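You operate a simulated robot arm through the tools that you are given. There is no shell and no other tool.

The job below is to be done with a simulated robot arm. You get a single attempt, and the scene is never put back.

TASK
Lock the shut door: swing both handles home and drop both retainers.

Only the result counts: the job must be done as asked and must still hold three seconds after the hand-in. Knocking over, shifting, dropping, spilling or breaking anything else fails it.

THE ROBOT
A 7-joint arm with a two-finger parallel gripper, fixed in place. Base frame: the origin is on the floor under the middle of its stand, x ahead of it, y to its left, z up. Units: m, rad, N and s.
It reaches about 1.058 m from its shoulder. Its first joint turns from -2.897 to 2.897 rad. Payload 4.4 kg.
The tool frame sits at the grasp point between the pads (the TCP): z along the fingers, y along the line on which they close. The tips reach 0.023 m beyond it. The gripper opens to 0.094 m. The fingers are 0.038 m wide and 0.01 m thick; the gripper's body (0.054 by 0.096 m) begins 0.039 m behind the TCP.
Orientation is told as [roll, pitch, yaw] about the base's x, y, z axes, in that order, counted from this pose: with the fingers straight down and closing along the base's y, the tool's x points along the base's -x, its y along +y and its z along -z.

THE INTERFACE
- The arm moves only by the tool nudge_tool. Its argument "series" is a list of rows, each a list of 7 numbers: the turn, a rotation vector about the tool's x, y, z in rad, then the shift along the tool's x, y, z in m, then the gripper command, from -1 (fully open) to 1 (shut), values between in proportion. In form: [[rx, ry, rz, x, y, z, claw], ...]. A call has 1 to 20 rows; each row is the pose to reach, as a shift and turn from the pose commanded when the call began, along the tool's axes at that moment. Each row takes 0.2 s and may step no farther than 0.05 m and 0.15 rad from the row before; otherwise, or with a gripper value out of range, the whole call is refused. A pose out of reach is approached as far as the arm can. The call stops where the force on the tool passes 50 N (or 10 N more than at its start, if that is more) or the arm is blocked; 0.2 s more then pass. The fingers move at their own pace (about 0.108 m/s each) and stop on an object; they squeeze with about 25 N. The grip force told is the motor's: it shows also when the fingers shut on nothing. Time passes only in rows, and 0.2 s behind the last, so rows that repeat a pose let the fingers close. It gives the time, the measured TCP pose, the force on the tool (base axes), the opening and the grip force at its end, in the units of the frame above (readings bear some noise), with the torque about the TCP (base axes, N m) and any sound that the robot's microphone picked up.
- Cameras (640 x 400 px; columns grow to the right, rows downward): "scene" is fixed at [0.0509, -0.65, 1.8643]; the picture's right is [0.56, -0.83, 0.00], its down [-0.42, -0.28, -0.86] and it looks along [0.71, 0.49, -0.51] (base axes); focal length 374 px, centre (320, 200). "wrist" rides on the gripper at [0.086, 0.016, -0.074] in the tool frame; the picture's right is [-0.18, 0.98, 0.00], its down [-0.58, -0.11, -0.81] and it looks along [-0.79, -0.15, 0.59] (tool axes); focal length 243 px, centre (320, 200). There is no depth. A picture from a camera that has moved, and an enlarged one, comes with that camera's place and axes in the base frame and with its lens.
- capture(camera): a new picture of that camera. The clock stands still meanwhile.
- close_up(camera, box): a new picture of the part [left, top, right, bottom] of that camera's present view, enlarged. The clock stands still meanwhile.
- sign_off(): hands the job in; it is judged then, once.

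Places have to be worked out from the pictures, the camera data and where the tool is seen. Open the gripper and draw the arm clear of the work before you hand the job in, unless the task says otherwise.

The tools are called after "Emit:" by a JSON object that holds its "name" and its "arguments". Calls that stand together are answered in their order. nudge_tool: Moves the arm, as the interface text tells. Its arguments: {"type":"object","properties":{"series":{"type":"array","items":{"type":"array","items":{"type":"number"}}}},"required":["series"]} The other tools are called the same way: capture (camera) takes a picture; close_up (camera, box) takes an enlarged picture of a part of a camera's view; sign_off () hands the job in.

At the start:

```text
time: 0.0
eef_pos: [0.6249, -0.1119, 1.5921]
ee_rot: [-0.001, -0.001, -0.001]
wrist_force: [0.4, 0.2, 0.6]
moment: [-0.04, -0.05, 0.0]
finger_gap: 0.0939
grasp_force: 0.0
```

scene: 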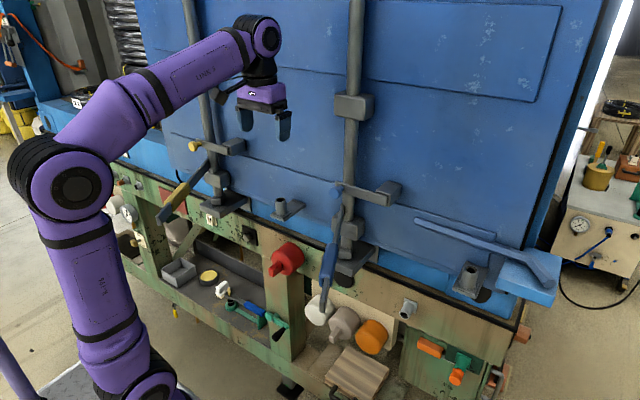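
wrist: 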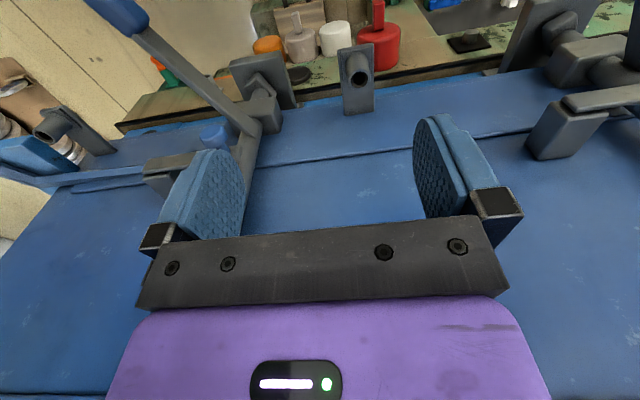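

I start by looking closely at the door hardware in the scene view: two vertical lock rods with handles, and what look like retainers and keepers.

Emit:
{"name": "close_up", "arguments": {"camera": "scene", "box": [150, 120, 310, 220]}}

Emit:
{"name": "close_up", "arguments": {"camera": "scene", "box": [290, 160, 450, 320]}}

Emit:
{"name": "close_up", "arguments": {"camera": "scene", "box": [400, 190, 580, 310]}}

Emit:
{"name": "close_up", "arguments": {"camera": "scene", "box": [140, 80, 460, 280]}}

```text
4.00 times, centred on (230, 170) of scene
camera zoom: at [0.0509, -0.65, 1.8643], right [0.56, -0.83, 0.0], down [-0.42, -0.28, -0.86], along [0.71, 0.49, -0.51], focal length 1496 px, centre (680, 320)
```

zoom: 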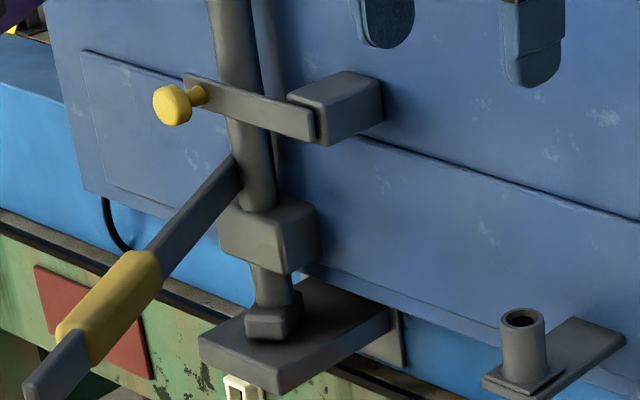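

```text
2.50 times, centred on (370, 240) of scene
camera zoom: at [0.0509, -0.65, 1.8643], right [0.56, -0.83, 0.0], down [-0.42, -0.28, -0.86], along [0.71, 0.49, -0.51], focal length 935 px, centre (195, 100)
```

zoom: 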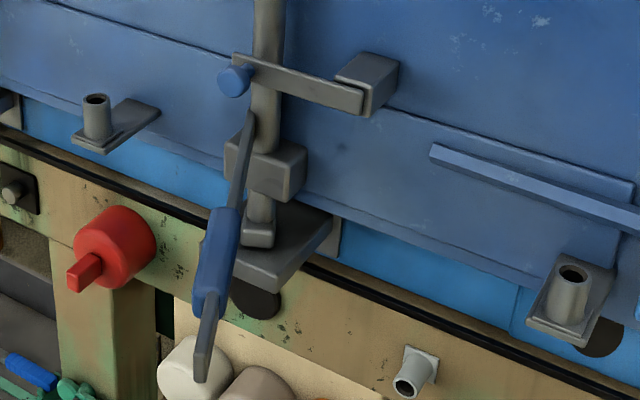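

```text
3.33 times, centred on (490, 250) of scene
camera zoom: at [0.0509, -0.65, 1.8643], right [0.56, -0.83, 0.0], down [-0.42, -0.28, -0.86], along [0.71, 0.49, -0.51], focal length 1247 px, centre (-247, 33)
```

zoom: 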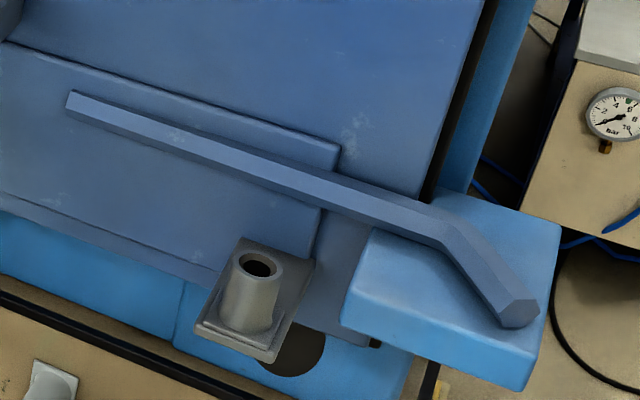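

```text
2.00 times, centred on (300, 180) of scene
camera zoom: at [0.0509, -0.65, 1.8643], right [0.56, -0.83, 0.0], down [-0.42, -0.28, -0.86], along [0.71, 0.49, -0.51], focal length 748 px, centre (360, 240)
```

zoom: 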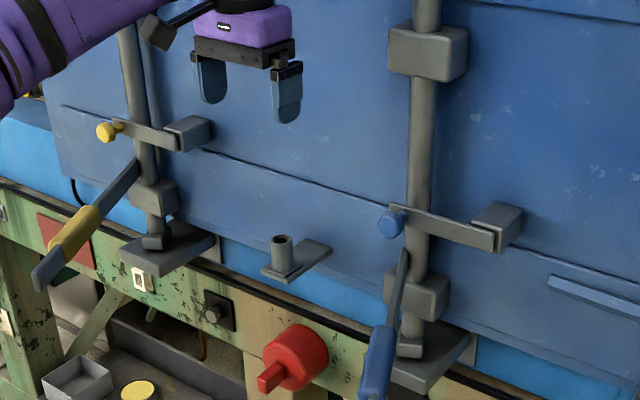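

The door seems to sit at roughly x≈0.75, with two vertical rods; the handles jut out toward the robot and the knobbed retainers look raised. I enlarge the wrist view to understand the mechanism before moving.

Emit:
{"name": "close_up", "arguments": {"camera": "wrist", "box": [60, 0, 300, 150]}}

Emit:
{"name": "close_up", "arguments": {"camera": "wrist", "box": [400, 0, 640, 150]}}

Emit:
{"name": "close_up", "arguments": {"camera": "scene", "box": [310, 60, 430, 180]}}

Emit:
{"name": "close_up", "arguments": {"camera": "scene", "box": [320, 160, 420, 225]}}

```text
2.67 times, centred on (180, 75) of wrist
camera zoom: at [0.5377, -0.0955, 1.6669], right [0.18, 0.98, 0.0], down [0.58, -0.11, 0.81], along [0.79, -0.15, -0.59], focal length 647 px, centre (693, 533)
```

zoom: 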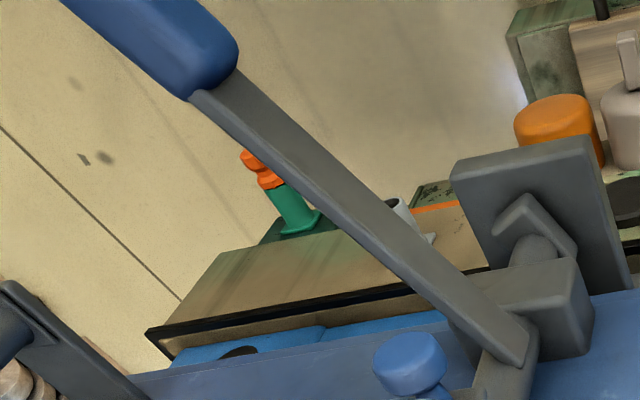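

```text
2.67 times, centred on (520, 75) of wrist
camera zoom: at [0.5377, -0.0955, 1.6669], right [0.18, 0.98, 0.0], down [0.58, -0.11, 0.81], along [0.79, -0.15, -0.59], focal length 647 px, centre (-213, 533)
```

zoom: 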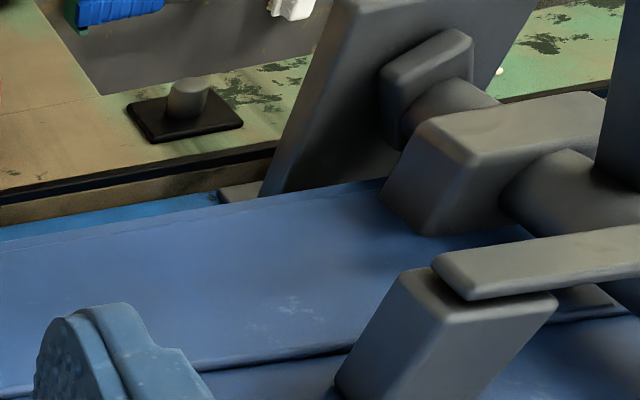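

```text
3.33 times, centred on (370, 120) of scene
camera zoom: at [0.0509, -0.65, 1.8643], right [0.56, -0.83, 0.0], down [-0.42, -0.28, -0.86], along [0.71, 0.49, -0.51], focal length 1247 px, centre (153, 467)
```

zoom: 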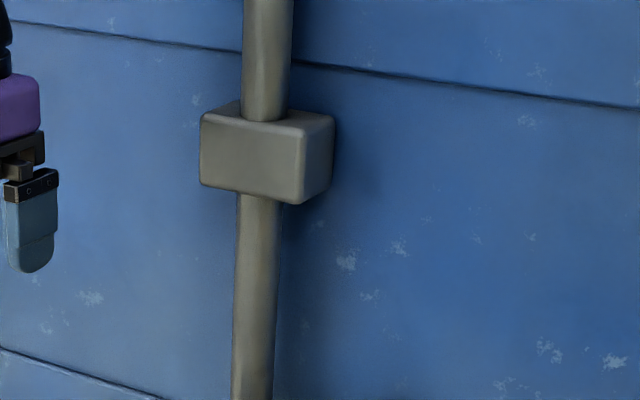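

```text
6.15 times, centred on (370, 192) of scene
camera zoom: at [0.0509, -0.65, 1.8643], right [0.56, -0.83, 0.0], down [-0.42, -0.28, -0.86], along [0.71, 0.49, -0.51], focal length 2302 px, centre (12, 246)
```

zoom: 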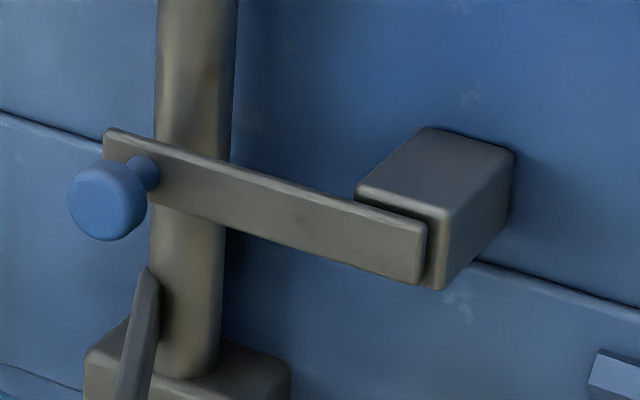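

The picture is clear now: handles hinge on the vertical rods (right rod near y≈-0.24, left near y≈+0.24, handles level at z≈1.37), pointing out and slightly toward -y; retainers are flat bars pivoted on blocks near z≈1.45. I move the camera to the right and back to view the right-hand hardware and the loose-looking hex bar.

Emit:
{"name": "nudge_tool", "arguments": {"series": [[0, 0, 0, 0.022, -0.04, 0, -1], [0, 0, 0, 0.044, -0.08, 0, -1], [0, 0, 0, 0.066, -0.12, 0, -1], [0, 0, 0, 0.088, -0.16, 0, -1], [0, 0, 0, 0.11, -0.2, 0, -1], [0, 0, 0, 0.132, -0.24, 0, -1], [0, 0, 0, 0.154, -0.27, 0, -1], [0, 0, 0, 0.175, -0.3, 0, -1]]}}

Emit:
{"name": "capture", "arguments": {"camera": "wrist"}}

Emit:
{"name": "capture", "arguments": {"camera": "scene"}}

```text
time: 1.8
eef_pos: [0.4475, -0.4126, 1.5894]
ee_rot: [0.001, 0.0, 0.0]
wrist_force: [0.2, 1.2, -0.3]
moment: [-0.01, 0.02, 0.01]
finger_gap: 0.0941
grasp_force: 0.0
```

```text
taken
camera wrist: at [0.3612, -0.396, 1.664], right [0.18, 0.98, 0.0], down [0.58, -0.11, 0.81], along [0.79, -0.15, -0.59], focal length 243 px, centre (320, 200)
```

wrist: 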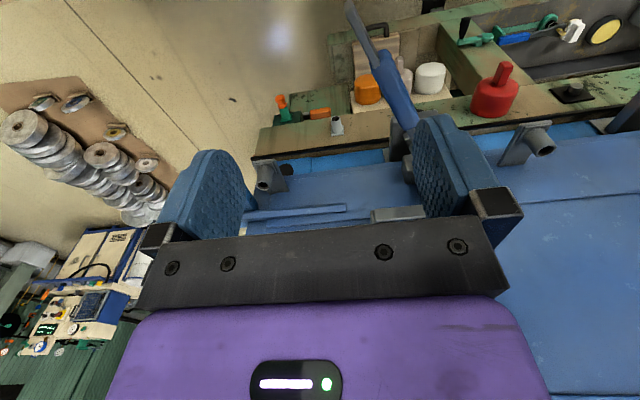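

```text
taken
```

scene: 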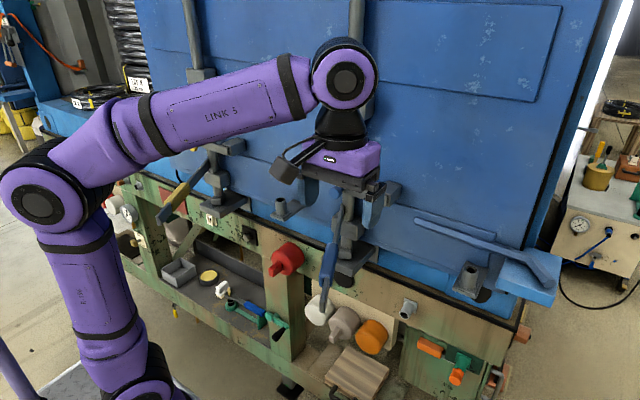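

The fingers hide part of this view; I enlarge the area with the bar and the right stub plate.

Emit:
{"name": "close_up", "arguments": {"camera": "wrist", "box": [230, 140, 430, 240]}}

Emit:
{"name": "close_up", "arguments": {"camera": "scene", "box": [400, 200, 500, 300]}}

```text
3.20 times, centred on (330, 190) of wrist
camera zoom: at [0.3612, -0.396, 1.664], right [0.18, 0.98, 0.0], down [0.58, -0.11, 0.81], along [0.79, -0.15, -0.59], focal length 776 px, centre (288, 232)
```

zoom: 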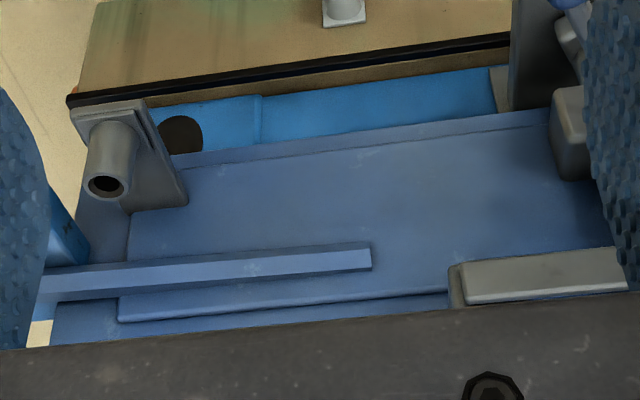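

```text
4.00 times, centred on (450, 250) of scene
camera zoom: at [0.0509, -0.65, 1.8643], right [0.56, -0.83, 0.0], down [-0.42, -0.28, -0.86], along [0.71, 0.49, -0.51], focal length 1496 px, centre (-200, 0)
```

zoom: 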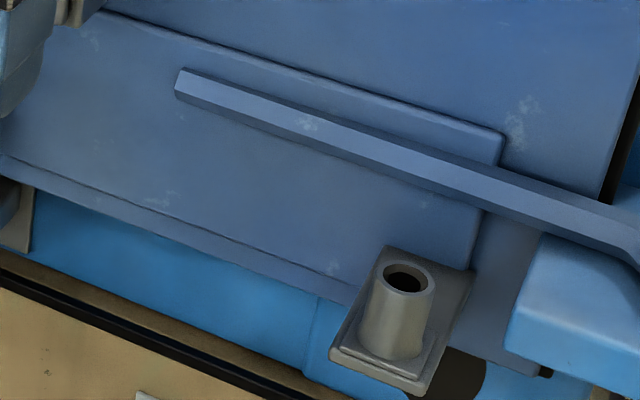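

The hex bar's free end is about (0.77,-0.42,1.38), close in front of the door, right where the right handle might lie; I need the clearance along the door. I turn the wrist 90° and move between the rods to look along -y down the door face.

Emit:
{"name": "nudge_tool", "arguments": {"series": [[0, 0, 0.14, -0.014, 0.027, 0, -1], [0, 0, 0.28, -0.028, 0.054, 0, -1], [0, 0, 0.42, -0.042, 0.081, 0, -1], [0, 0, 0.56, -0.056, 0.108, 0, -1], [0, 0, 0.7, -0.07, 0.135, 0, -1], [0, 0, 0.84, -0.084, 0.162, 0, -1], [0, 0, 0.98, -0.098, 0.189, 0, -1], [0, 0, 1.12, -0.112, 0.216, 0, -1], [0, 0, 1.26, -0.126, 0.243, 0, -1], [0, 0, 1.4, -0.14, 0.27, 0, -1], [0, 0, 1.54, -0.154, 0.297, 0, -1], [0, 0, 1.57, -0.16, 0.31, 0, -1]]}}

Emit:
{"name": "capture", "arguments": {"camera": "wrist"}}

Emit:
{"name": "capture", "arguments": {"camera": "scene"}}

```text
time: 4.4
eef_pos: [0.6089, -0.1024, 1.5924]
ee_rot: [-0.001, 0.0, -1.573]
wrist_force: [0.1, -0.2, 0.1]
moment: [0.03, -0.02, -0.01]
finger_gap: 0.0941
grasp_force: 0.2
```

```text
taken
camera wrist: at [0.6238, -0.0161, 1.6669], right [0.98, -0.18, 0.0], down [-0.11, -0.58, 0.81], along [-0.15, -0.79, -0.59], focal length 243 px, centre (320, 200)
```

wrist: 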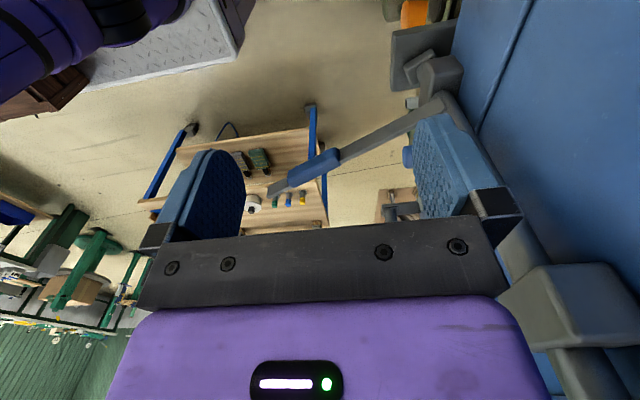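

```text
taken
```

scene: 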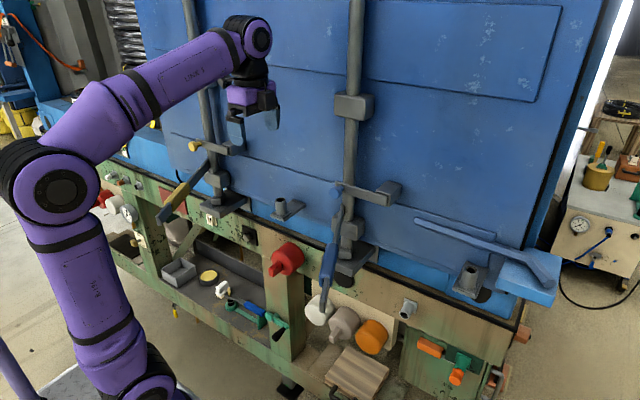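

From here I can see the right handle is level and springs from just below the retainer. I enlarge around the root to judge heights and the gap to the door.

Emit:
{"name": "close_up", "arguments": {"camera": "wrist", "box": [380, 20, 520, 160]}}

Emit:
{"name": "close_up", "arguments": {"camera": "wrist", "box": [250, 70, 470, 210]}}

```text
2.86 times, centred on (450, 90) of wrist
camera zoom: at [0.6238, -0.0161, 1.6669], right [0.98, -0.18, 0.0], down [-0.11, -0.58, 0.81], along [-0.15, -0.79, -0.59], focal length 693 px, centre (-51, 514)
```

zoom: 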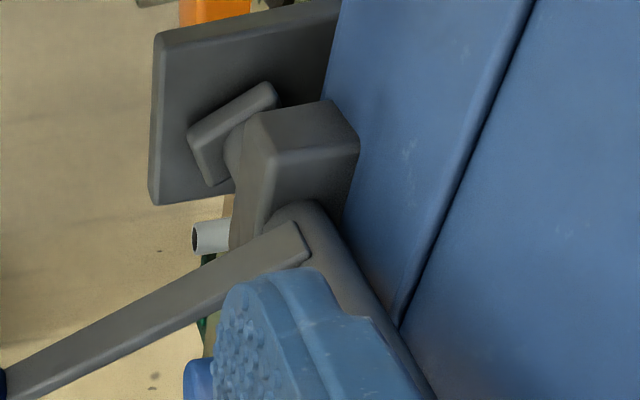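

```text
2.86 times, centred on (360, 140) of wrist
camera zoom: at [0.6238, -0.0161, 1.6669], right [0.98, -0.18, 0.0], down [-0.11, -0.58, 0.81], along [-0.15, -0.79, -0.59], focal length 693 px, centre (206, 371)
```

zoom: 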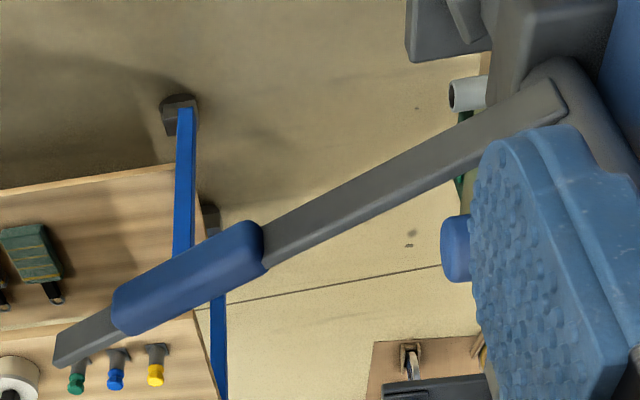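

I slide along -y past the right rod, keeping well above the handle, to look straight along the strip where the handle would lie.

Emit:
{"name": "nudge_tool", "arguments": {"series": [[0, 0, 0, -0.045, 0, 0, -1], [0, 0, 0, -0.09, 0, 0, -1], [0, 0, 0, -0.135, 0, 0, -1], [0, 0, 0, -0.18, 0, 0, -1], [0, 0, 0, -0.225, 0, 0, -1], [0, 0, 0, -0.25, 0, 0, -1]]}}

Emit:
{"name": "capture", "arguments": {"camera": "wrist"}}

```text
time: 5.8
eef_pos: [0.6078, -0.3516, 1.5909]
ee_rot: [0.0, 0.001, -1.57]
wrist_force: [0.0, -0.1, -0.2]
moment: [-0.04, 0.0, 0.03]
finger_gap: 0.094
grasp_force: 0.1
```

```text
taken
camera wrist: at [0.6234, -0.2653, 1.6655], right [0.98, -0.18, 0.0], down [-0.11, -0.58, 0.81], along [-0.15, -0.79, -0.59], focal length 243 px, centre (320, 200)
```

wrist: 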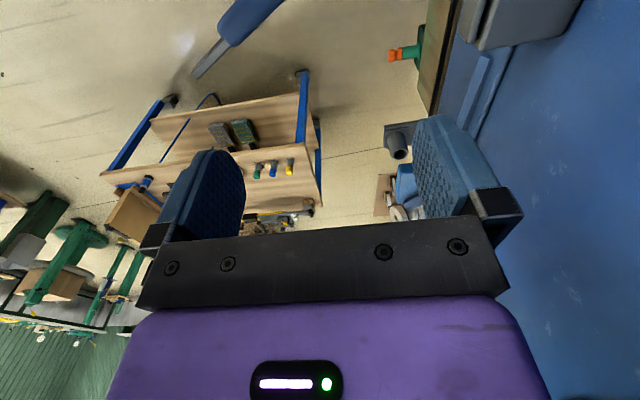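

Emit:
{"name": "close_up", "arguments": {"camera": "wrist", "box": [370, 0, 610, 220]}}

Emit:
{"name": "close_up", "arguments": {"camera": "wrist", "box": [430, 0, 530, 70]}}

```text
1.82 times, centred on (490, 110) of wrist
camera zoom: at [0.6234, -0.2653, 1.6655], right [0.98, -0.18, 0.0], down [-0.11, -0.58, 0.81], along [-0.15, -0.79, -0.59], focal length 441 px, centre (11, 364)
```

zoom: 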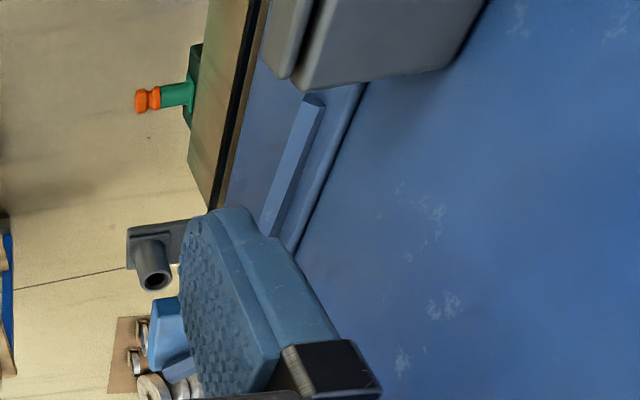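

```text
5.71 times, centred on (480, 35) of wrist
camera zoom: at [0.6234, -0.2653, 1.6655], right [0.98, -0.18, 0.0], down [-0.11, -0.58, 0.81], along [-0.15, -0.79, -0.59], focal length 1386 px, centre (-594, 1143)
```

zoom: 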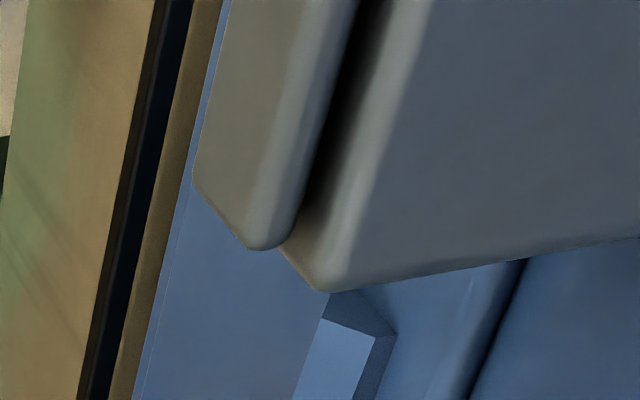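

The bar's free end lies close to the door at about handle height, so I need a low, level look to compare heights of handle, bar and stub tube. I turn the wrist back and move to the open space right of the handle.

Emit:
{"name": "nudge_tool", "arguments": {"series": [[0, 0, -0.14, -0.015, -0.01, 0.0, -1], [0, 0, -0.28, -0.03, -0.02, 0.0, -1], [0, 0, -0.42, -0.045, -0.03, 0.0, -1], [0, 0, -0.56, -0.06, -0.04, 0.0, -1], [0, 0, -0.7, -0.075, -0.05, 0.01, -1], [0, 0, -0.84, -0.09, -0.06, 0.02, -1], [0, 0, -0.98, -0.105, -0.07, 0.03, -1], [0, 0, -1.12, -0.12, -0.08, 0.045, -1], [0, 0, -1.26, -0.135, -0.09, 0.06, -1], [0, 0, -1.4, -0.15, -0.1, 0.075, -1], [0, 0, -1.54, -0.16, -0.105, 0.085, -1], [0, 0, -1.57, -0.165, -0.108, 0.09, -1]]}}

Emit:
{"name": "capture", "arguments": {"camera": "scene"}}

```text
time: 8.4
eef_pos: [0.5014, -0.5165, 1.5013]
ee_rot: [0.0, -0.001, 0.002]
wrist_force: [-0.1, -0.1, 0.7]
moment: [-0.04, 0.02, -0.01]
finger_gap: 0.0941
grasp_force: 0.1
```

```text
taken
```

scene: 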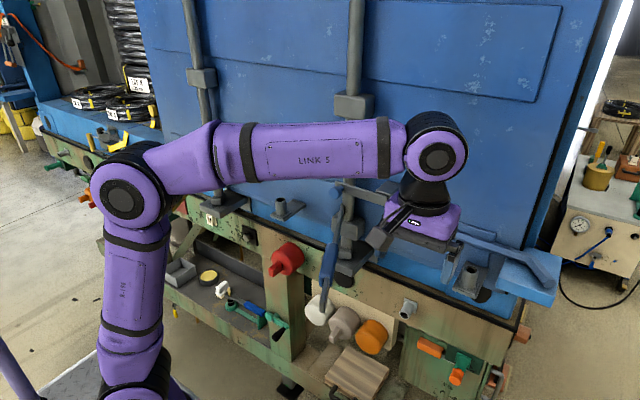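

Clear of everything; now I tilt the tool about 37° so the camera looks level, and lower to handle height.

Emit:
{"name": "nudge_tool", "arguments": {"series": [[0, -0.13, 0, 0, 0, 0.028, -1], [0, -0.26, 0, 0, 0, 0.056, -1], [0, -0.39, 0, 0, 0, 0.084, -1], [0, -0.52, 0, 0, 0, 0.112, -1], [0, -0.63, 0, 0, 0, 0.14, -1]]}}

Emit:
{"name": "capture", "arguments": {"camera": "wrist"}}

```text
time: 9.6
eef_pos: [0.5015, -0.5153, 1.3622]
ee_rot: [-0.001, -0.633, 0.0]
wrist_force: [-0.1, 0.5, 0.6]
moment: [0.0, 0.0, -0.02]
finger_gap: 0.0943
grasp_force: 0.2
```

```text
taken
camera wrist: at [0.3871, -0.4994, 1.3713], right [0.15, 0.98, 0.11], down [-0.01, -0.11, 0.99], along [0.99, -0.15, -0.01], focal length 243 px, centre (320, 200)
```

wrist: 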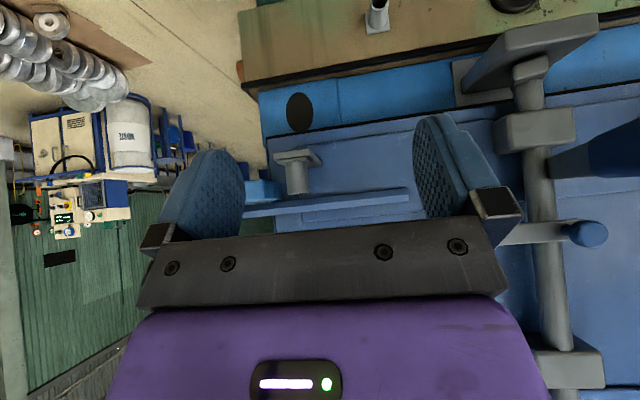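

Excellent level view (upside-down). I enlarge the bar, stub and handle region to measure heights against the camera's own level (z=1.371).

Emit:
{"name": "close_up", "arguments": {"camera": "wrist", "box": [230, 130, 430, 240]}}

Emit:
{"name": "close_up", "arguments": {"camera": "wrist", "box": [480, 90, 640, 260]}}

Emit:
{"name": "close_up", "arguments": {"camera": "scene", "box": [310, 170, 570, 330]}}

```text
3.20 times, centred on (330, 185) of wrist
camera zoom: at [0.3871, -0.4994, 1.3713], right [0.15, 0.98, 0.11], down [-0.01, -0.11, 0.99], along [0.99, -0.15, -0.01], focal length 776 px, centre (288, 248)
```

zoom: 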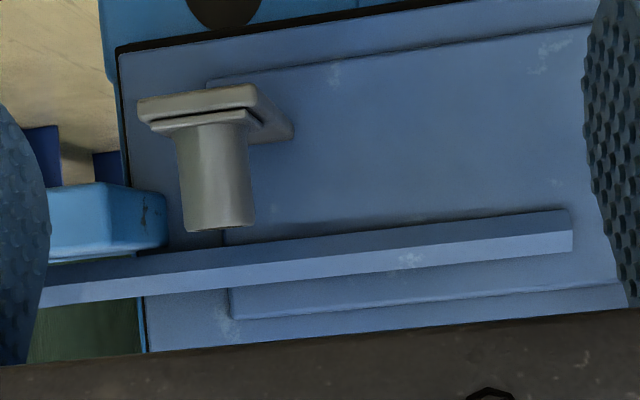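

```text
2.35 times, centred on (560, 175) of wrist
camera zoom: at [0.3871, -0.4994, 1.3713], right [0.15, 0.98, 0.11], down [-0.01, -0.11, 0.99], along [0.99, -0.15, -0.01], focal length 571 px, centre (-245, 259)
```

zoom: 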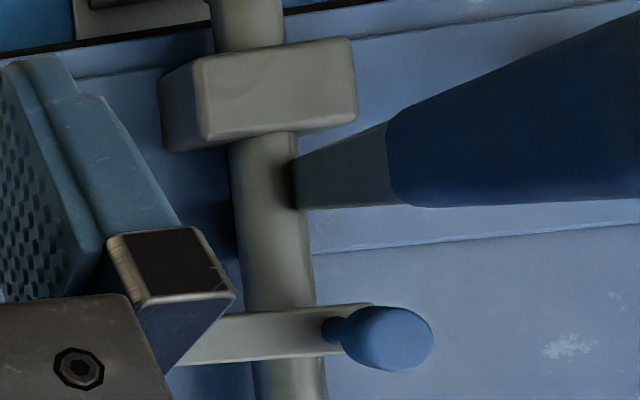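

```text
2.46 times, centred on (440, 250) of scene
camera zoom: at [0.0509, -0.65, 1.8643], right [0.56, -0.83, 0.0], down [-0.42, -0.28, -0.86], along [0.71, 0.49, -0.51], focal length 921 px, centre (25, 77)
```

zoom: 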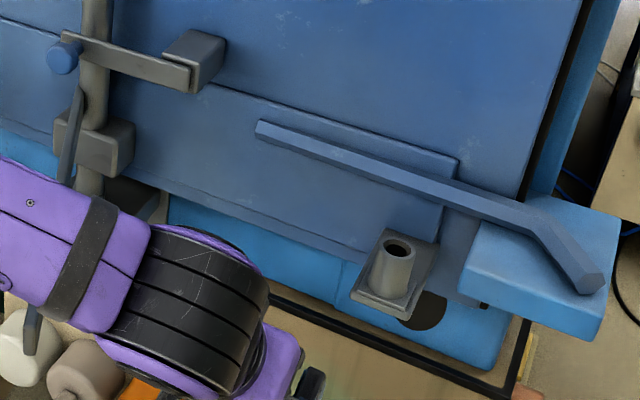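

Measured so far: rod axis ≈(0.762,-0.25), handle spans z≈1.348–1.375, tube top ≈1.357 at (0.70,-0.574), hex bar spans z≈1.364–1.384 right against the door (x≈0.766–0.786). Before touching anything I take the same level view between the two handles to check the left-hand set, lifting over the right handle first.

Emit:
{"name": "nudge_tool", "arguments": {"series": [[0, 0, 0, -0.0237, 0, -0.0322, -1], [0, 0, 0, -0.0474, 0, -0.0645, -1], [0, 0, 0, -0.071, 0, -0.0967, -1], [0, 0, 0, -0.0947, 0, -0.129, -1], [0, 0, 0, -0.0947, 0.045, -0.129, -1], [0, 0, 0, -0.0947, 0.09, -0.129, -1], [0, 0, 0, -0.0947, 0.135, -0.129, -1], [0, 0, 0, -0.0947, 0.18, -0.129, -1], [0, 0, 0, -0.0947, 0.225, -0.129, -1], [0, 0, 0, -0.0947, 0.27, -0.129, -1], [0, 0, 0, -0.0947, 0.315, -0.129, -1], [0, 0, 0, -0.0947, 0.36, -0.129, -1], [0, 0, 0, -0.0947, 0.4, -0.129, -1], [0, 0, 0, -0.071, 0.4, -0.0967, -1], [0, 0, 0, -0.0474, 0.4, -0.0645, -1], [0, 0, 0, -0.0237, 0.4, -0.0322, -1], [0, 0, 0, 0, 0.4, 0, -1]]}}

Emit:
{"name": "capture", "arguments": {"camera": "wrist"}}

Emit:
{"name": "capture", "arguments": {"camera": "scene"}}

```text
time: 13.2
eef_pos: [0.4991, -0.1192, 1.3616]
ee_rot: [0.0, -0.628, 0.001]
wrist_force: [-0.2, -0.3, 0.2]
moment: [-0.01, 0.05, -0.01]
finger_gap: 0.0942
grasp_force: 0.0
```

```text
taken
camera wrist: at [0.3839, -0.1023, 1.3708], right [0.15, 0.98, 0.11], down [-0.01, -0.11, 0.99], along [0.99, -0.15, -0.01], focal length 243 px, centre (320, 200)
```

wrist: 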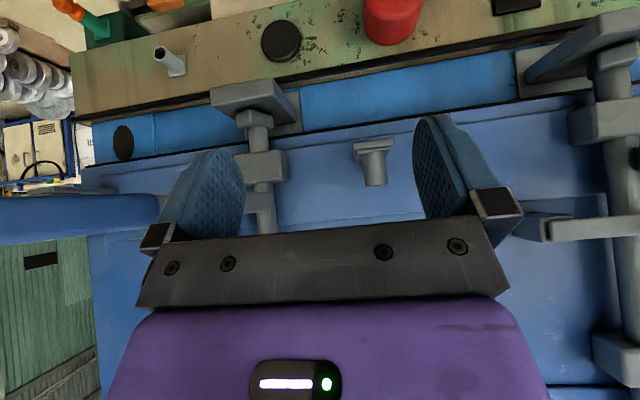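

```text
taken
```

scene: 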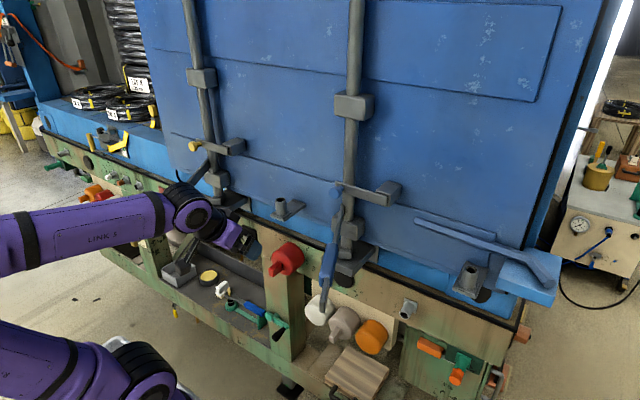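

I enlarge the two sides of this level view: the left-hand retainer block/handle region and the right handle seen from its other side.

Emit:
{"name": "close_up", "arguments": {"camera": "wrist", "box": [500, 80, 640, 260]}}

Emit:
{"name": "close_up", "arguments": {"camera": "wrist", "box": [330, 120, 440, 210]}}

Emit:
{"name": "close_up", "arguments": {"camera": "wrist", "box": [0, 140, 240, 280]}}

Emit:
{"name": "close_up", "arguments": {"camera": "scene", "box": [150, 120, 260, 230]}}

```text
2.22 times, centred on (570, 170) of wrist
camera zoom: at [0.3839, -0.1023, 1.3708], right [0.15, 0.98, 0.11], down [-0.01, -0.11, 0.99], along [0.99, -0.15, -0.01], focal length 539 px, centre (-236, 267)
```

zoom: 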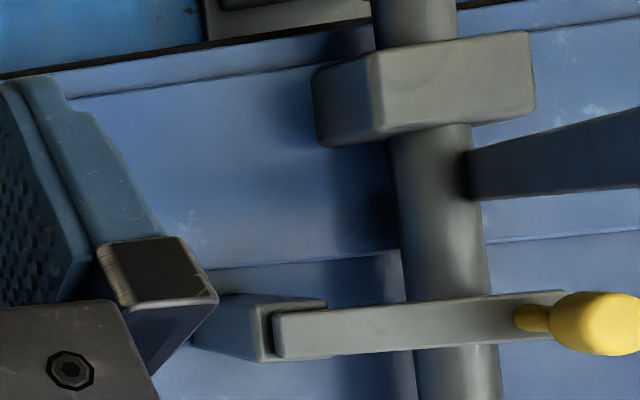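

```text
4.44 times, centred on (385, 165) of wrist
camera zoom: at [0.3839, -0.1023, 1.3708], right [0.15, 0.98, 0.11], down [-0.01, -0.11, 0.99], along [0.99, -0.15, -0.01], focal length 1078 px, centre (31, 356)
```

zoom: 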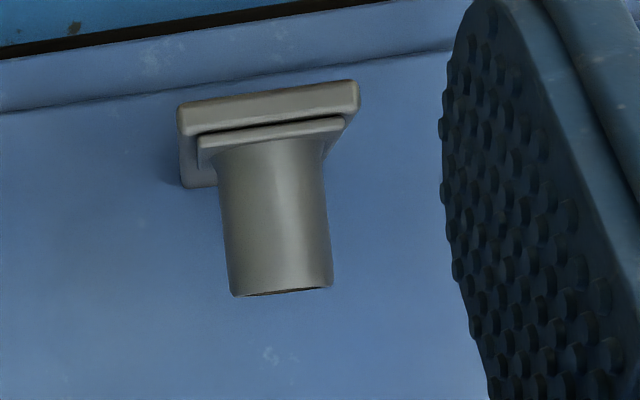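

```text
2.67 times, centred on (120, 210) of wrist
camera zoom: at [0.3839, -0.1023, 1.3708], right [0.15, 0.98, 0.11], down [-0.01, -0.11, 0.99], along [0.99, -0.15, -0.01], focal length 647 px, centre (853, 173)
```

zoom: 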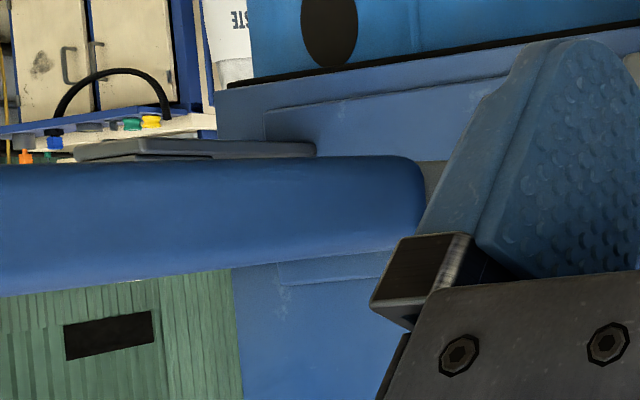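

```text
3.64 times, centred on (205, 175) of scene
camera zoom: at [0.0509, -0.65, 1.8643], right [0.56, -0.83, 0.0], down [-0.42, -0.28, -0.86], along [0.71, 0.49, -0.51], focal length 1360 px, centre (738, 291)
```

zoom: 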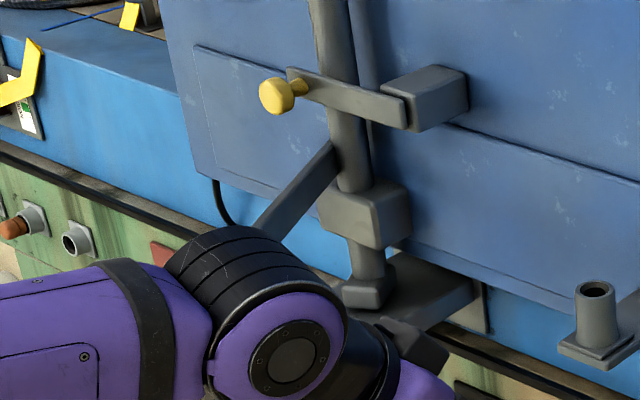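

The left tube is at (0.70,-0.076) with top z≈1.358, grip spans z≈1.345–1.379, and the retainer bar would hang at x≈0.714–0.727. The left set has no loose bar near it, so I start there: rise, level the tool, cross over the left handle to its +y side, and shut the fingers to push with.

Emit:
{"name": "nudge_tool", "arguments": {"series": [[0, 0.126, 0, -0.019, 0, -0.0258, -1], [0, 0.252, 0, -0.038, 0, -0.0516, -1], [0, 0.378, 0, -0.057, 0, -0.0774, -1], [0, 0.504, 0, -0.076, 0, -0.1032, -1], [0, 0.63, 0, -0.0947, 0, -0.129, -1], [0, 0.63, 0, -0.0967, 0.04, -0.1275, 1], [0, 0.63, 0, -0.0987, 0.08, -0.126, 1], [0, 0.63, 0, -0.1007, 0.12, -0.1245, 1], [0, 0.63, 0, -0.1027, 0.16, -0.123, 1], [0, 0.63, 0, -0.1047, 0.2, -0.1215, 1], [0, 0.63, 0, -0.1067, 0.24, -0.12, 1], [0, 0.63, 0, -0.1087, 0.28, -0.1185, 1], [0, 0.63, 0, -0.1108, 0.324, -0.1172, 1]]}}

Emit:
{"name": "capture", "arguments": {"camera": "scene"}}

Emit:
{"name": "capture", "arguments": {"camera": "wrist"}}

```text
time: 16.0
eef_pos: [0.5185, 0.2091, 1.5236]
ee_rot: [0.002, -0.002, -0.001]
wrist_force: [0.5, -0.6, 0.6]
moment: [0.04, -0.02, 0.03]
finger_gap: 0.0
grasp_force: 25.2
```

```text
taken
```

scene: 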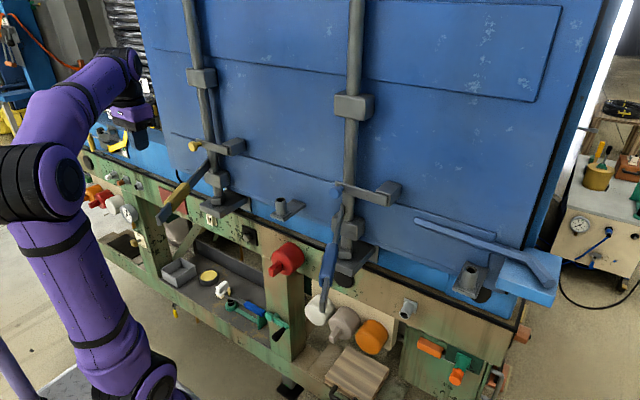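

```text
taken
camera wrist: at [0.4309, 0.2248, 1.5976], right [0.19, 0.98, 0.0], down [0.58, -0.11, 0.81], along [0.79, -0.15, -0.59], focal length 243 px, centre (320, 200)
```

wrist: 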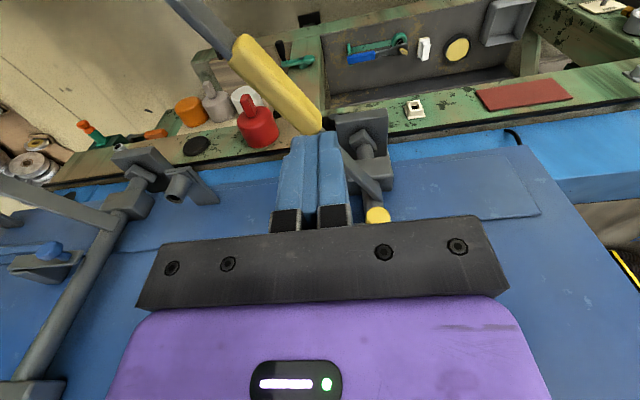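

The left handle is still at ≈22.7° out from the normal, grip from r≈0.17 to 0.27. I lower the shut fingers beside it on the +y side (z=1.365) and give it a first gentle push of about 12°.

Emit:
{"name": "nudge_tool", "arguments": {"series": [[0, 0, 0, 0, 0, 0.04, 1], [0, 0, 0, 0, 0, 0.08, 1], [0, 0, 0, 0, 0, 0.12, 1], [0, 0, 0, 0, 0, 0.158, 1], [0, 0, 0, -0.005, -0.01, 0.158, 1], [0, 0, 0, -0.009, -0.0203, 0.158, 1], [0, 0, 0, -0.014, -0.035, 0.158, 1], [0, 0, 0, -0.0187, -0.0497, 0.158, 1], [0, 0, 0, -0.0274, -0.0689, 0.158, 1]]}}

Emit:
{"name": "capture", "arguments": {"camera": "scene"}}

Emit:
{"name": "capture", "arguments": {"camera": "wrist"}}

```text
time: 18.0
eef_pos: [0.5493, 0.1379, 1.3646]
ee_rot: [0.0, 0.001, 0.001]
wrist_force: [-1.6, 2.0, 0.0]
moment: [-0.04, 0.0, 0.06]
finger_gap: 0.0
grasp_force: 25.0
```

```text
taken
```

scene: 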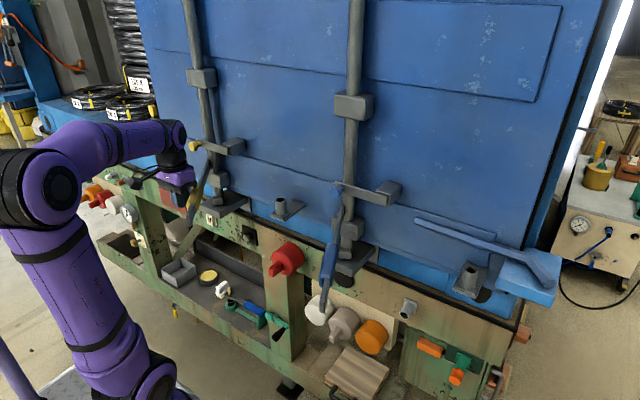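

```text
taken
camera wrist: at [0.4635, 0.1547, 1.4389], right [0.18, 0.98, 0.0], down [0.58, -0.11, 0.81], along [0.79, -0.15, -0.59], focal length 243 px, centre (320, 200)
```

wrist: 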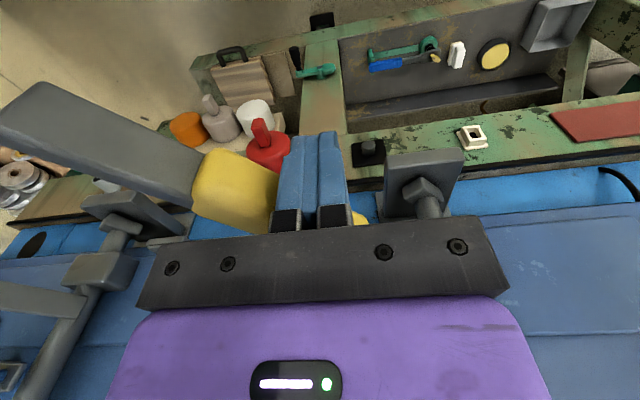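

The handle turns freely (about 2 N). I keep following its arc to about 70°.

Emit:
{"name": "nudge_tool", "arguments": {"series": [[0, 0, 0, -0.0103, -0.0185, 0, 1], [0, 0, 0, -0.0224, -0.0359, 0, 1], [0, 0, 0, -0.0358, -0.0522, 0, 1], [0, 0, 0, -0.0505, -0.0673, 0, 1], [0, 0, 0, -0.0667, -0.081, 0, 1], [0, 0, 0, -0.0839, -0.0933, 0, 1], [0, 0, 0, -0.1021, -0.1041, 0, 1], [0, 0, 0, -0.1021, -0.1041, 0, 1]]}}

Emit:
{"name": "capture", "arguments": {"camera": "scene"}}

Emit:
{"name": "capture", "arguments": {"camera": "wrist"}}

```text
time: 19.8
eef_pos: [0.6545, 0.0343, 1.3632]
ee_rot: [0.0, 0.0, 0.0]
wrist_force: [0.1, 0.8, 0.8]
moment: [-0.01, -0.01, 0.01]
finger_gap: 0.0001
grasp_force: 24.7
```

```text
taken
```

scene: 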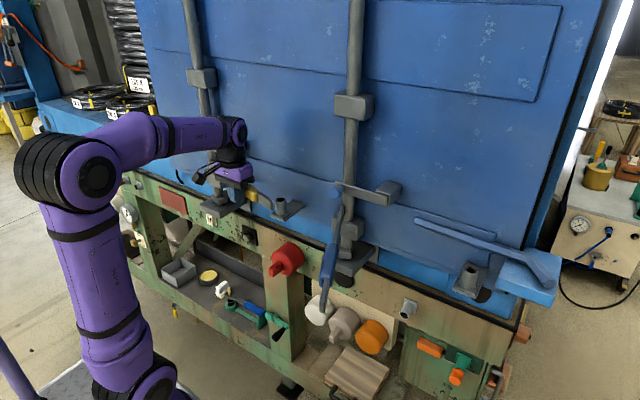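

```text
taken
camera wrist: at [0.5664, 0.0508, 1.438], right [0.18, 0.98, 0.0], down [0.58, -0.11, 0.81], along [0.79, -0.15, -0.59], focal length 243 px, centre (320, 200)
```

wrist: 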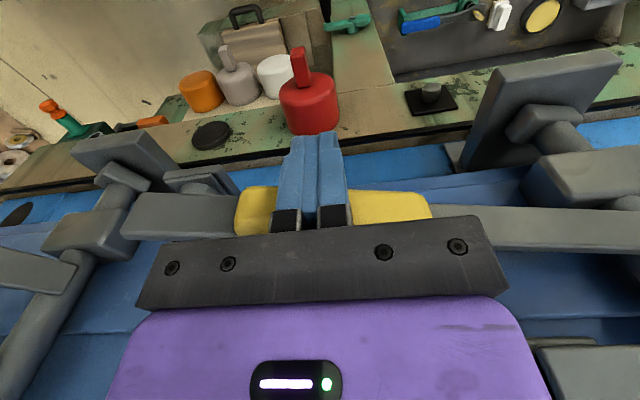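

The handle is now near the door and its tip is close to the tube. I enlarge that spot.

Emit:
{"name": "close_up", "arguments": {"camera": "wrist", "box": [100, 140, 300, 260]}}

Emit:
{"name": "close_up", "arguments": {"camera": "scene", "box": [220, 160, 330, 240]}}

```text
3.20 times, centred on (200, 200) of wrist
camera zoom: at [0.5664, 0.0508, 1.438], right [0.18, 0.98, 0.0], down [0.58, -0.11, 0.81], along [0.79, -0.15, -0.59], focal length 776 px, centre (704, 200)
```

zoom: 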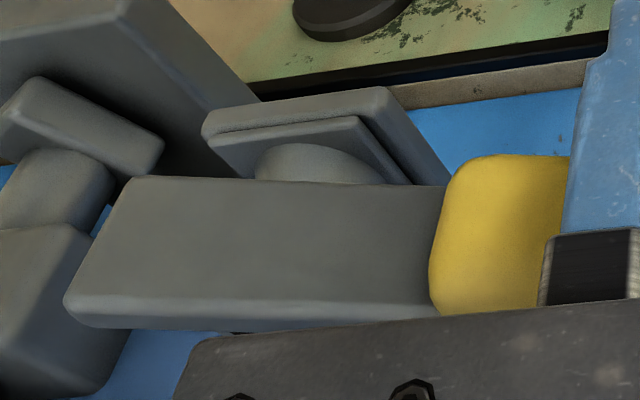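

```text
5.00 times, centred on (275, 200) of scene
camera zoom: at [0.0509, -0.65, 1.8643], right [0.56, -0.83, 0.0], down [-0.42, -0.28, -0.86], along [0.71, 0.49, -0.51], focal length 1870 px, centre (545, 200)
```

zoom: 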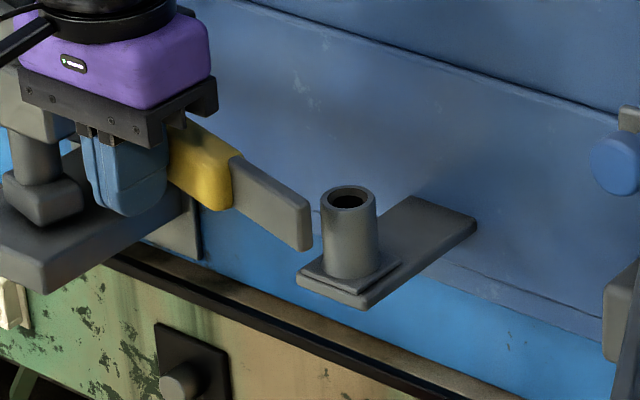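

The tip end sits at about r≈0.352, so it will meet the tube's front side a few degrees on (≈76°). I press on slowly in small steps and watch force and sound.

Emit:
{"name": "nudge_tool", "arguments": {"series": [[0, 0, 0, -0.004, -0.0015, 0, 1], [0, 0, 0, -0.008, -0.003, 0, 1], [0, 0, 0, -0.012, -0.0045, 0, 1], [0, 0, 0, -0.016, -0.006, 0, 1], [0, 0, 0, -0.019, -0.007, 0, 1], [0, 0, 0, -0.019, -0.007, 0, 1]]}}

Emit:
{"name": "close_up", "arguments": {"camera": "scene", "box": [220, 160, 330, 240]}}

Emit:
{"name": "close_up", "arguments": {"camera": "wrist", "box": [100, 140, 300, 260]}}

```text
time: 21.2
eef_pos: [0.6716, 0.0258, 1.3657]
ee_rot: [-0.001, 0.001, 0.0]
wrist_force: [-1.0, -0.3, -0.6]
moment: [-0.02, 0.04, 0.0]
finger_gap: 0.0
grasp_force: 25.4
```

```text
5.00 times, centred on (275, 200) of scene
camera zoom: at [0.0509, -0.65, 1.8643], right [0.56, -0.83, 0.0], down [-0.42, -0.28, -0.86], along [0.71, 0.49, -0.51], focal length 1870 px, centre (545, 200)
```

zoom: 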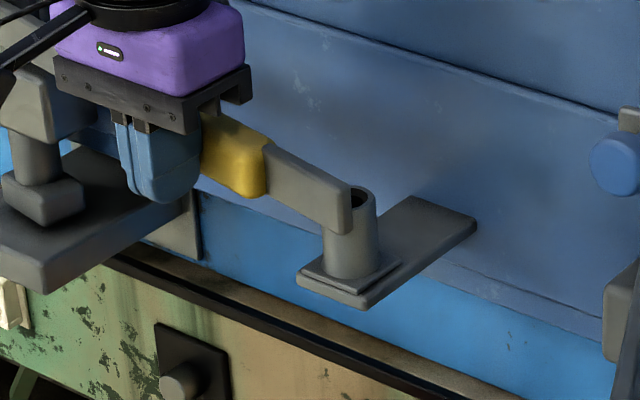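

```text
3.20 times, centred on (200, 200) of wrist
camera zoom: at [0.5839, 0.0423, 1.4403], right [0.18, 0.98, 0.0], down [0.58, -0.11, 0.81], along [0.79, -0.15, -0.59], focal length 776 px, centre (704, 200)
```

zoom: 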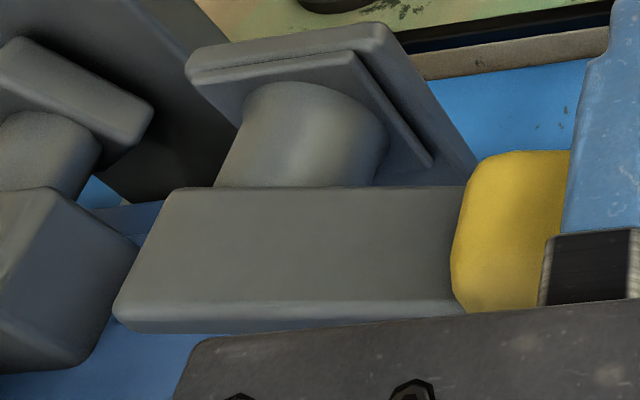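

Still almost no force, and the tip now overlaps the tube in the view (either just in front of it or passing over it). I continue in tiny steps.

Emit:
{"name": "nudge_tool", "arguments": {"series": [[0, 0, 0, -0.003, -0.001, 0, 1], [0, 0, 0, -0.006, -0.002, 0, 1], [0, 0, 0, -0.009, -0.003, 0, 1], [0, 0, 0, -0.012, -0.004, 0, 1], [0, 0, 0, -0.015, -0.005, 0, 1], [0, 0, 0, -0.015, -0.005, 0, 1]]}}

Emit:
{"name": "close_up", "arguments": {"camera": "scene", "box": [220, 160, 330, 240]}}

Emit:
{"name": "close_up", "arguments": {"camera": "wrist", "box": [100, 140, 300, 260]}}

```text
time: 22.6
eef_pos: [0.6849, 0.0222, 1.3649]
ee_rot: [-0.001, 0.0, 0.0]
wrist_force: [0.0, 0.5, -0.1]
moment: [-0.01, -0.03, 0.01]
finger_gap: 0.0
grasp_force: 24.7
```

```text
5.00 times, centred on (275, 200) of scene
camera zoom: at [0.0509, -0.65, 1.8643], right [0.56, -0.83, 0.0], down [-0.42, -0.28, -0.86], along [0.71, 0.49, -0.51], focal length 1870 px, centre (545, 200)
```

zoom: 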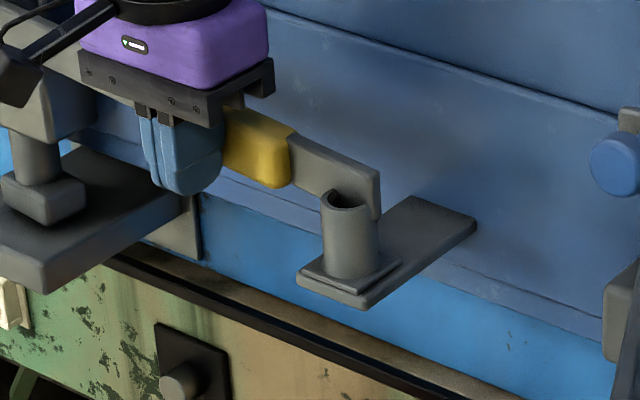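

```text
3.20 times, centred on (200, 200) of wrist
camera zoom: at [0.598, 0.0387, 1.4393], right [0.18, 0.98, 0.0], down [0.58, -0.11, 0.81], along [0.79, -0.15, -0.59], focal length 776 px, centre (704, 200)
```

zoom: 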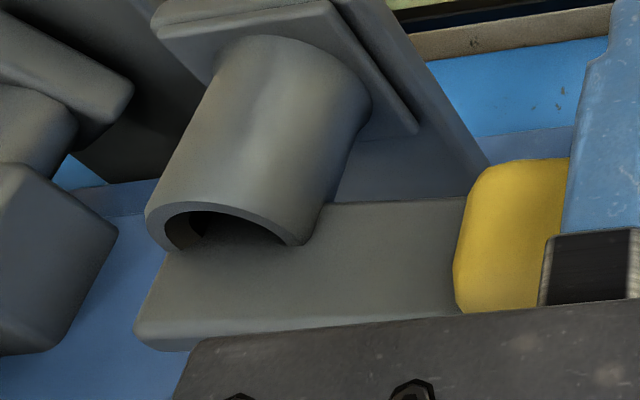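

The handle swings on through without resistance, so the tube isn't a stop. I keep going toward flat in small steps, watching for a stop or a click.

Emit:
{"name": "nudge_tool", "arguments": {"series": [[0, 0, 0, -0.004, -0.001, 0, 1], [0, 0, 0, -0.008, -0.002, 0, 1], [0, 0, 0, -0.012, -0.003, 0, 1], [0, 0, 0, -0.016, -0.004, 0, 1], [0, 0, 0, -0.02, -0.005, 0, 1], [0, 0, 0, -0.02, -0.005, 0, 1]]}}

Emit:
{"name": "close_up", "arguments": {"camera": "scene", "box": [200, 140, 330, 240]}}

Emit:
{"name": "capture", "arguments": {"camera": "wrist"}}

```text
time: 24.0
eef_pos: [0.7041, 0.0158, 1.3642]
ee_rot: [-0.001, -0.001, -0.001]
wrist_force: [0.5, -0.6, 1.1]
moment: [0.03, -0.04, -0.03]
finger_gap: 0.0
grasp_force: 25.3
```

```text
4.00 times, centred on (265, 190) of scene
camera zoom: at [0.0509, -0.65, 1.8643], right [0.56, -0.83, 0.0], down [-0.42, -0.28, -0.86], along [0.71, 0.49, -0.51], focal length 1496 px, centre (540, 240)
```

zoom: 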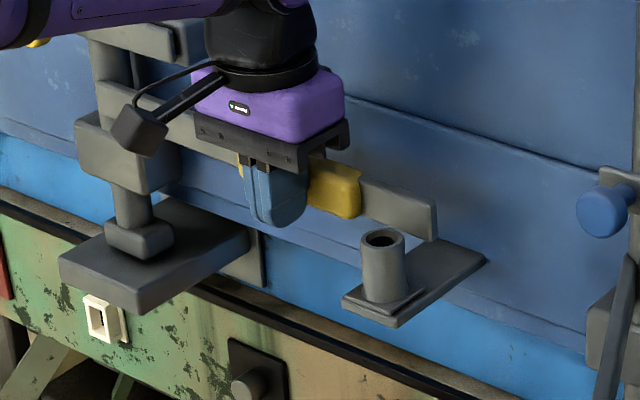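

```text
taken
camera wrist: at [0.6175, 0.0331, 1.4387], right [0.18, 0.98, 0.0], down [0.58, -0.11, 0.81], along [0.79, -0.15, -0.59], focal length 243 px, centre (320, 200)
```

wrist: 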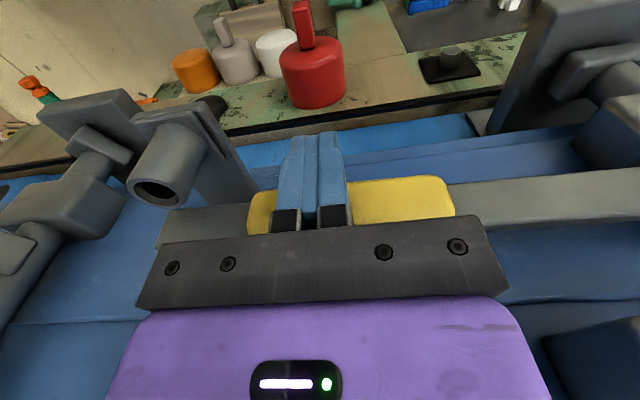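

The handle has passed behind the tube and still moves freely; finger front is at about x=0.723. I go on toward the door until it stops.

Emit:
{"name": "nudge_tool", "arguments": {"series": [[0, 0, 0, -0.004, -0.001, 0, 1], [0, 0, 0, -0.008, -0.0015, 0, 1], [0, 0, 0, -0.012, -0.002, 0, 1], [0, 0, 0, -0.016, -0.0025, 0, 1], [0, 0, 0, -0.02, -0.003, 0, 1], [0, 0, 0, -0.024, -0.003, 0, 1], [0, 0, 0, -0.024, -0.003, 0, 1]]}}

Emit:
{"name": "close_up", "arguments": {"camera": "scene", "box": [200, 140, 330, 240]}}

Emit:
{"name": "capture", "arguments": {"camera": "wrist"}}

```text
time: 25.0
eef_pos: [0.714, 0.0146, 1.3643]
ee_rot: [-0.001, 0.011, 0.0]
wrist_force: [-42.0, -1.8, 13.5]
moment: [-0.03, -0.63, -0.31]
finger_gap: 0.0
grasp_force: 25.1
stopped in row 4: the force on the tool passed its limit at 58 N (the readings are from after the stop); the commanded pose is now the measured one
```

```text
4.00 times, centred on (265, 190) of scene
camera zoom: at [0.0509, -0.65, 1.8643], right [0.56, -0.83, 0.0], down [-0.42, -0.28, -0.86], along [0.71, 0.49, -0.51], focal length 1496 px, centre (540, 240)
```

zoom: 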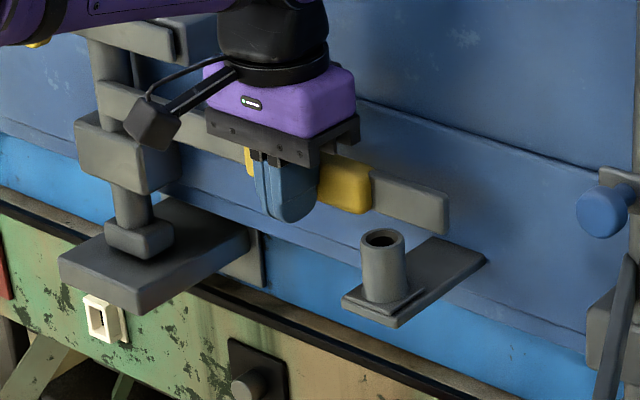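

```text
taken
camera wrist: at [0.6272, 0.0315, 1.4398], right [0.18, 0.98, 0.0], down [0.59, -0.11, 0.8], along [0.79, -0.15, -0.6], focal length 243 px, centre (320, 200)
```

wrist: 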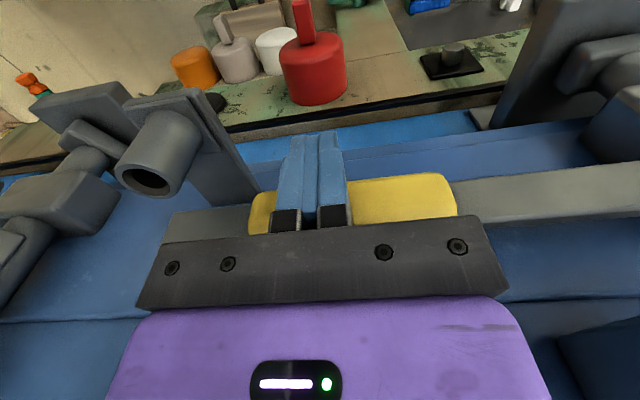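

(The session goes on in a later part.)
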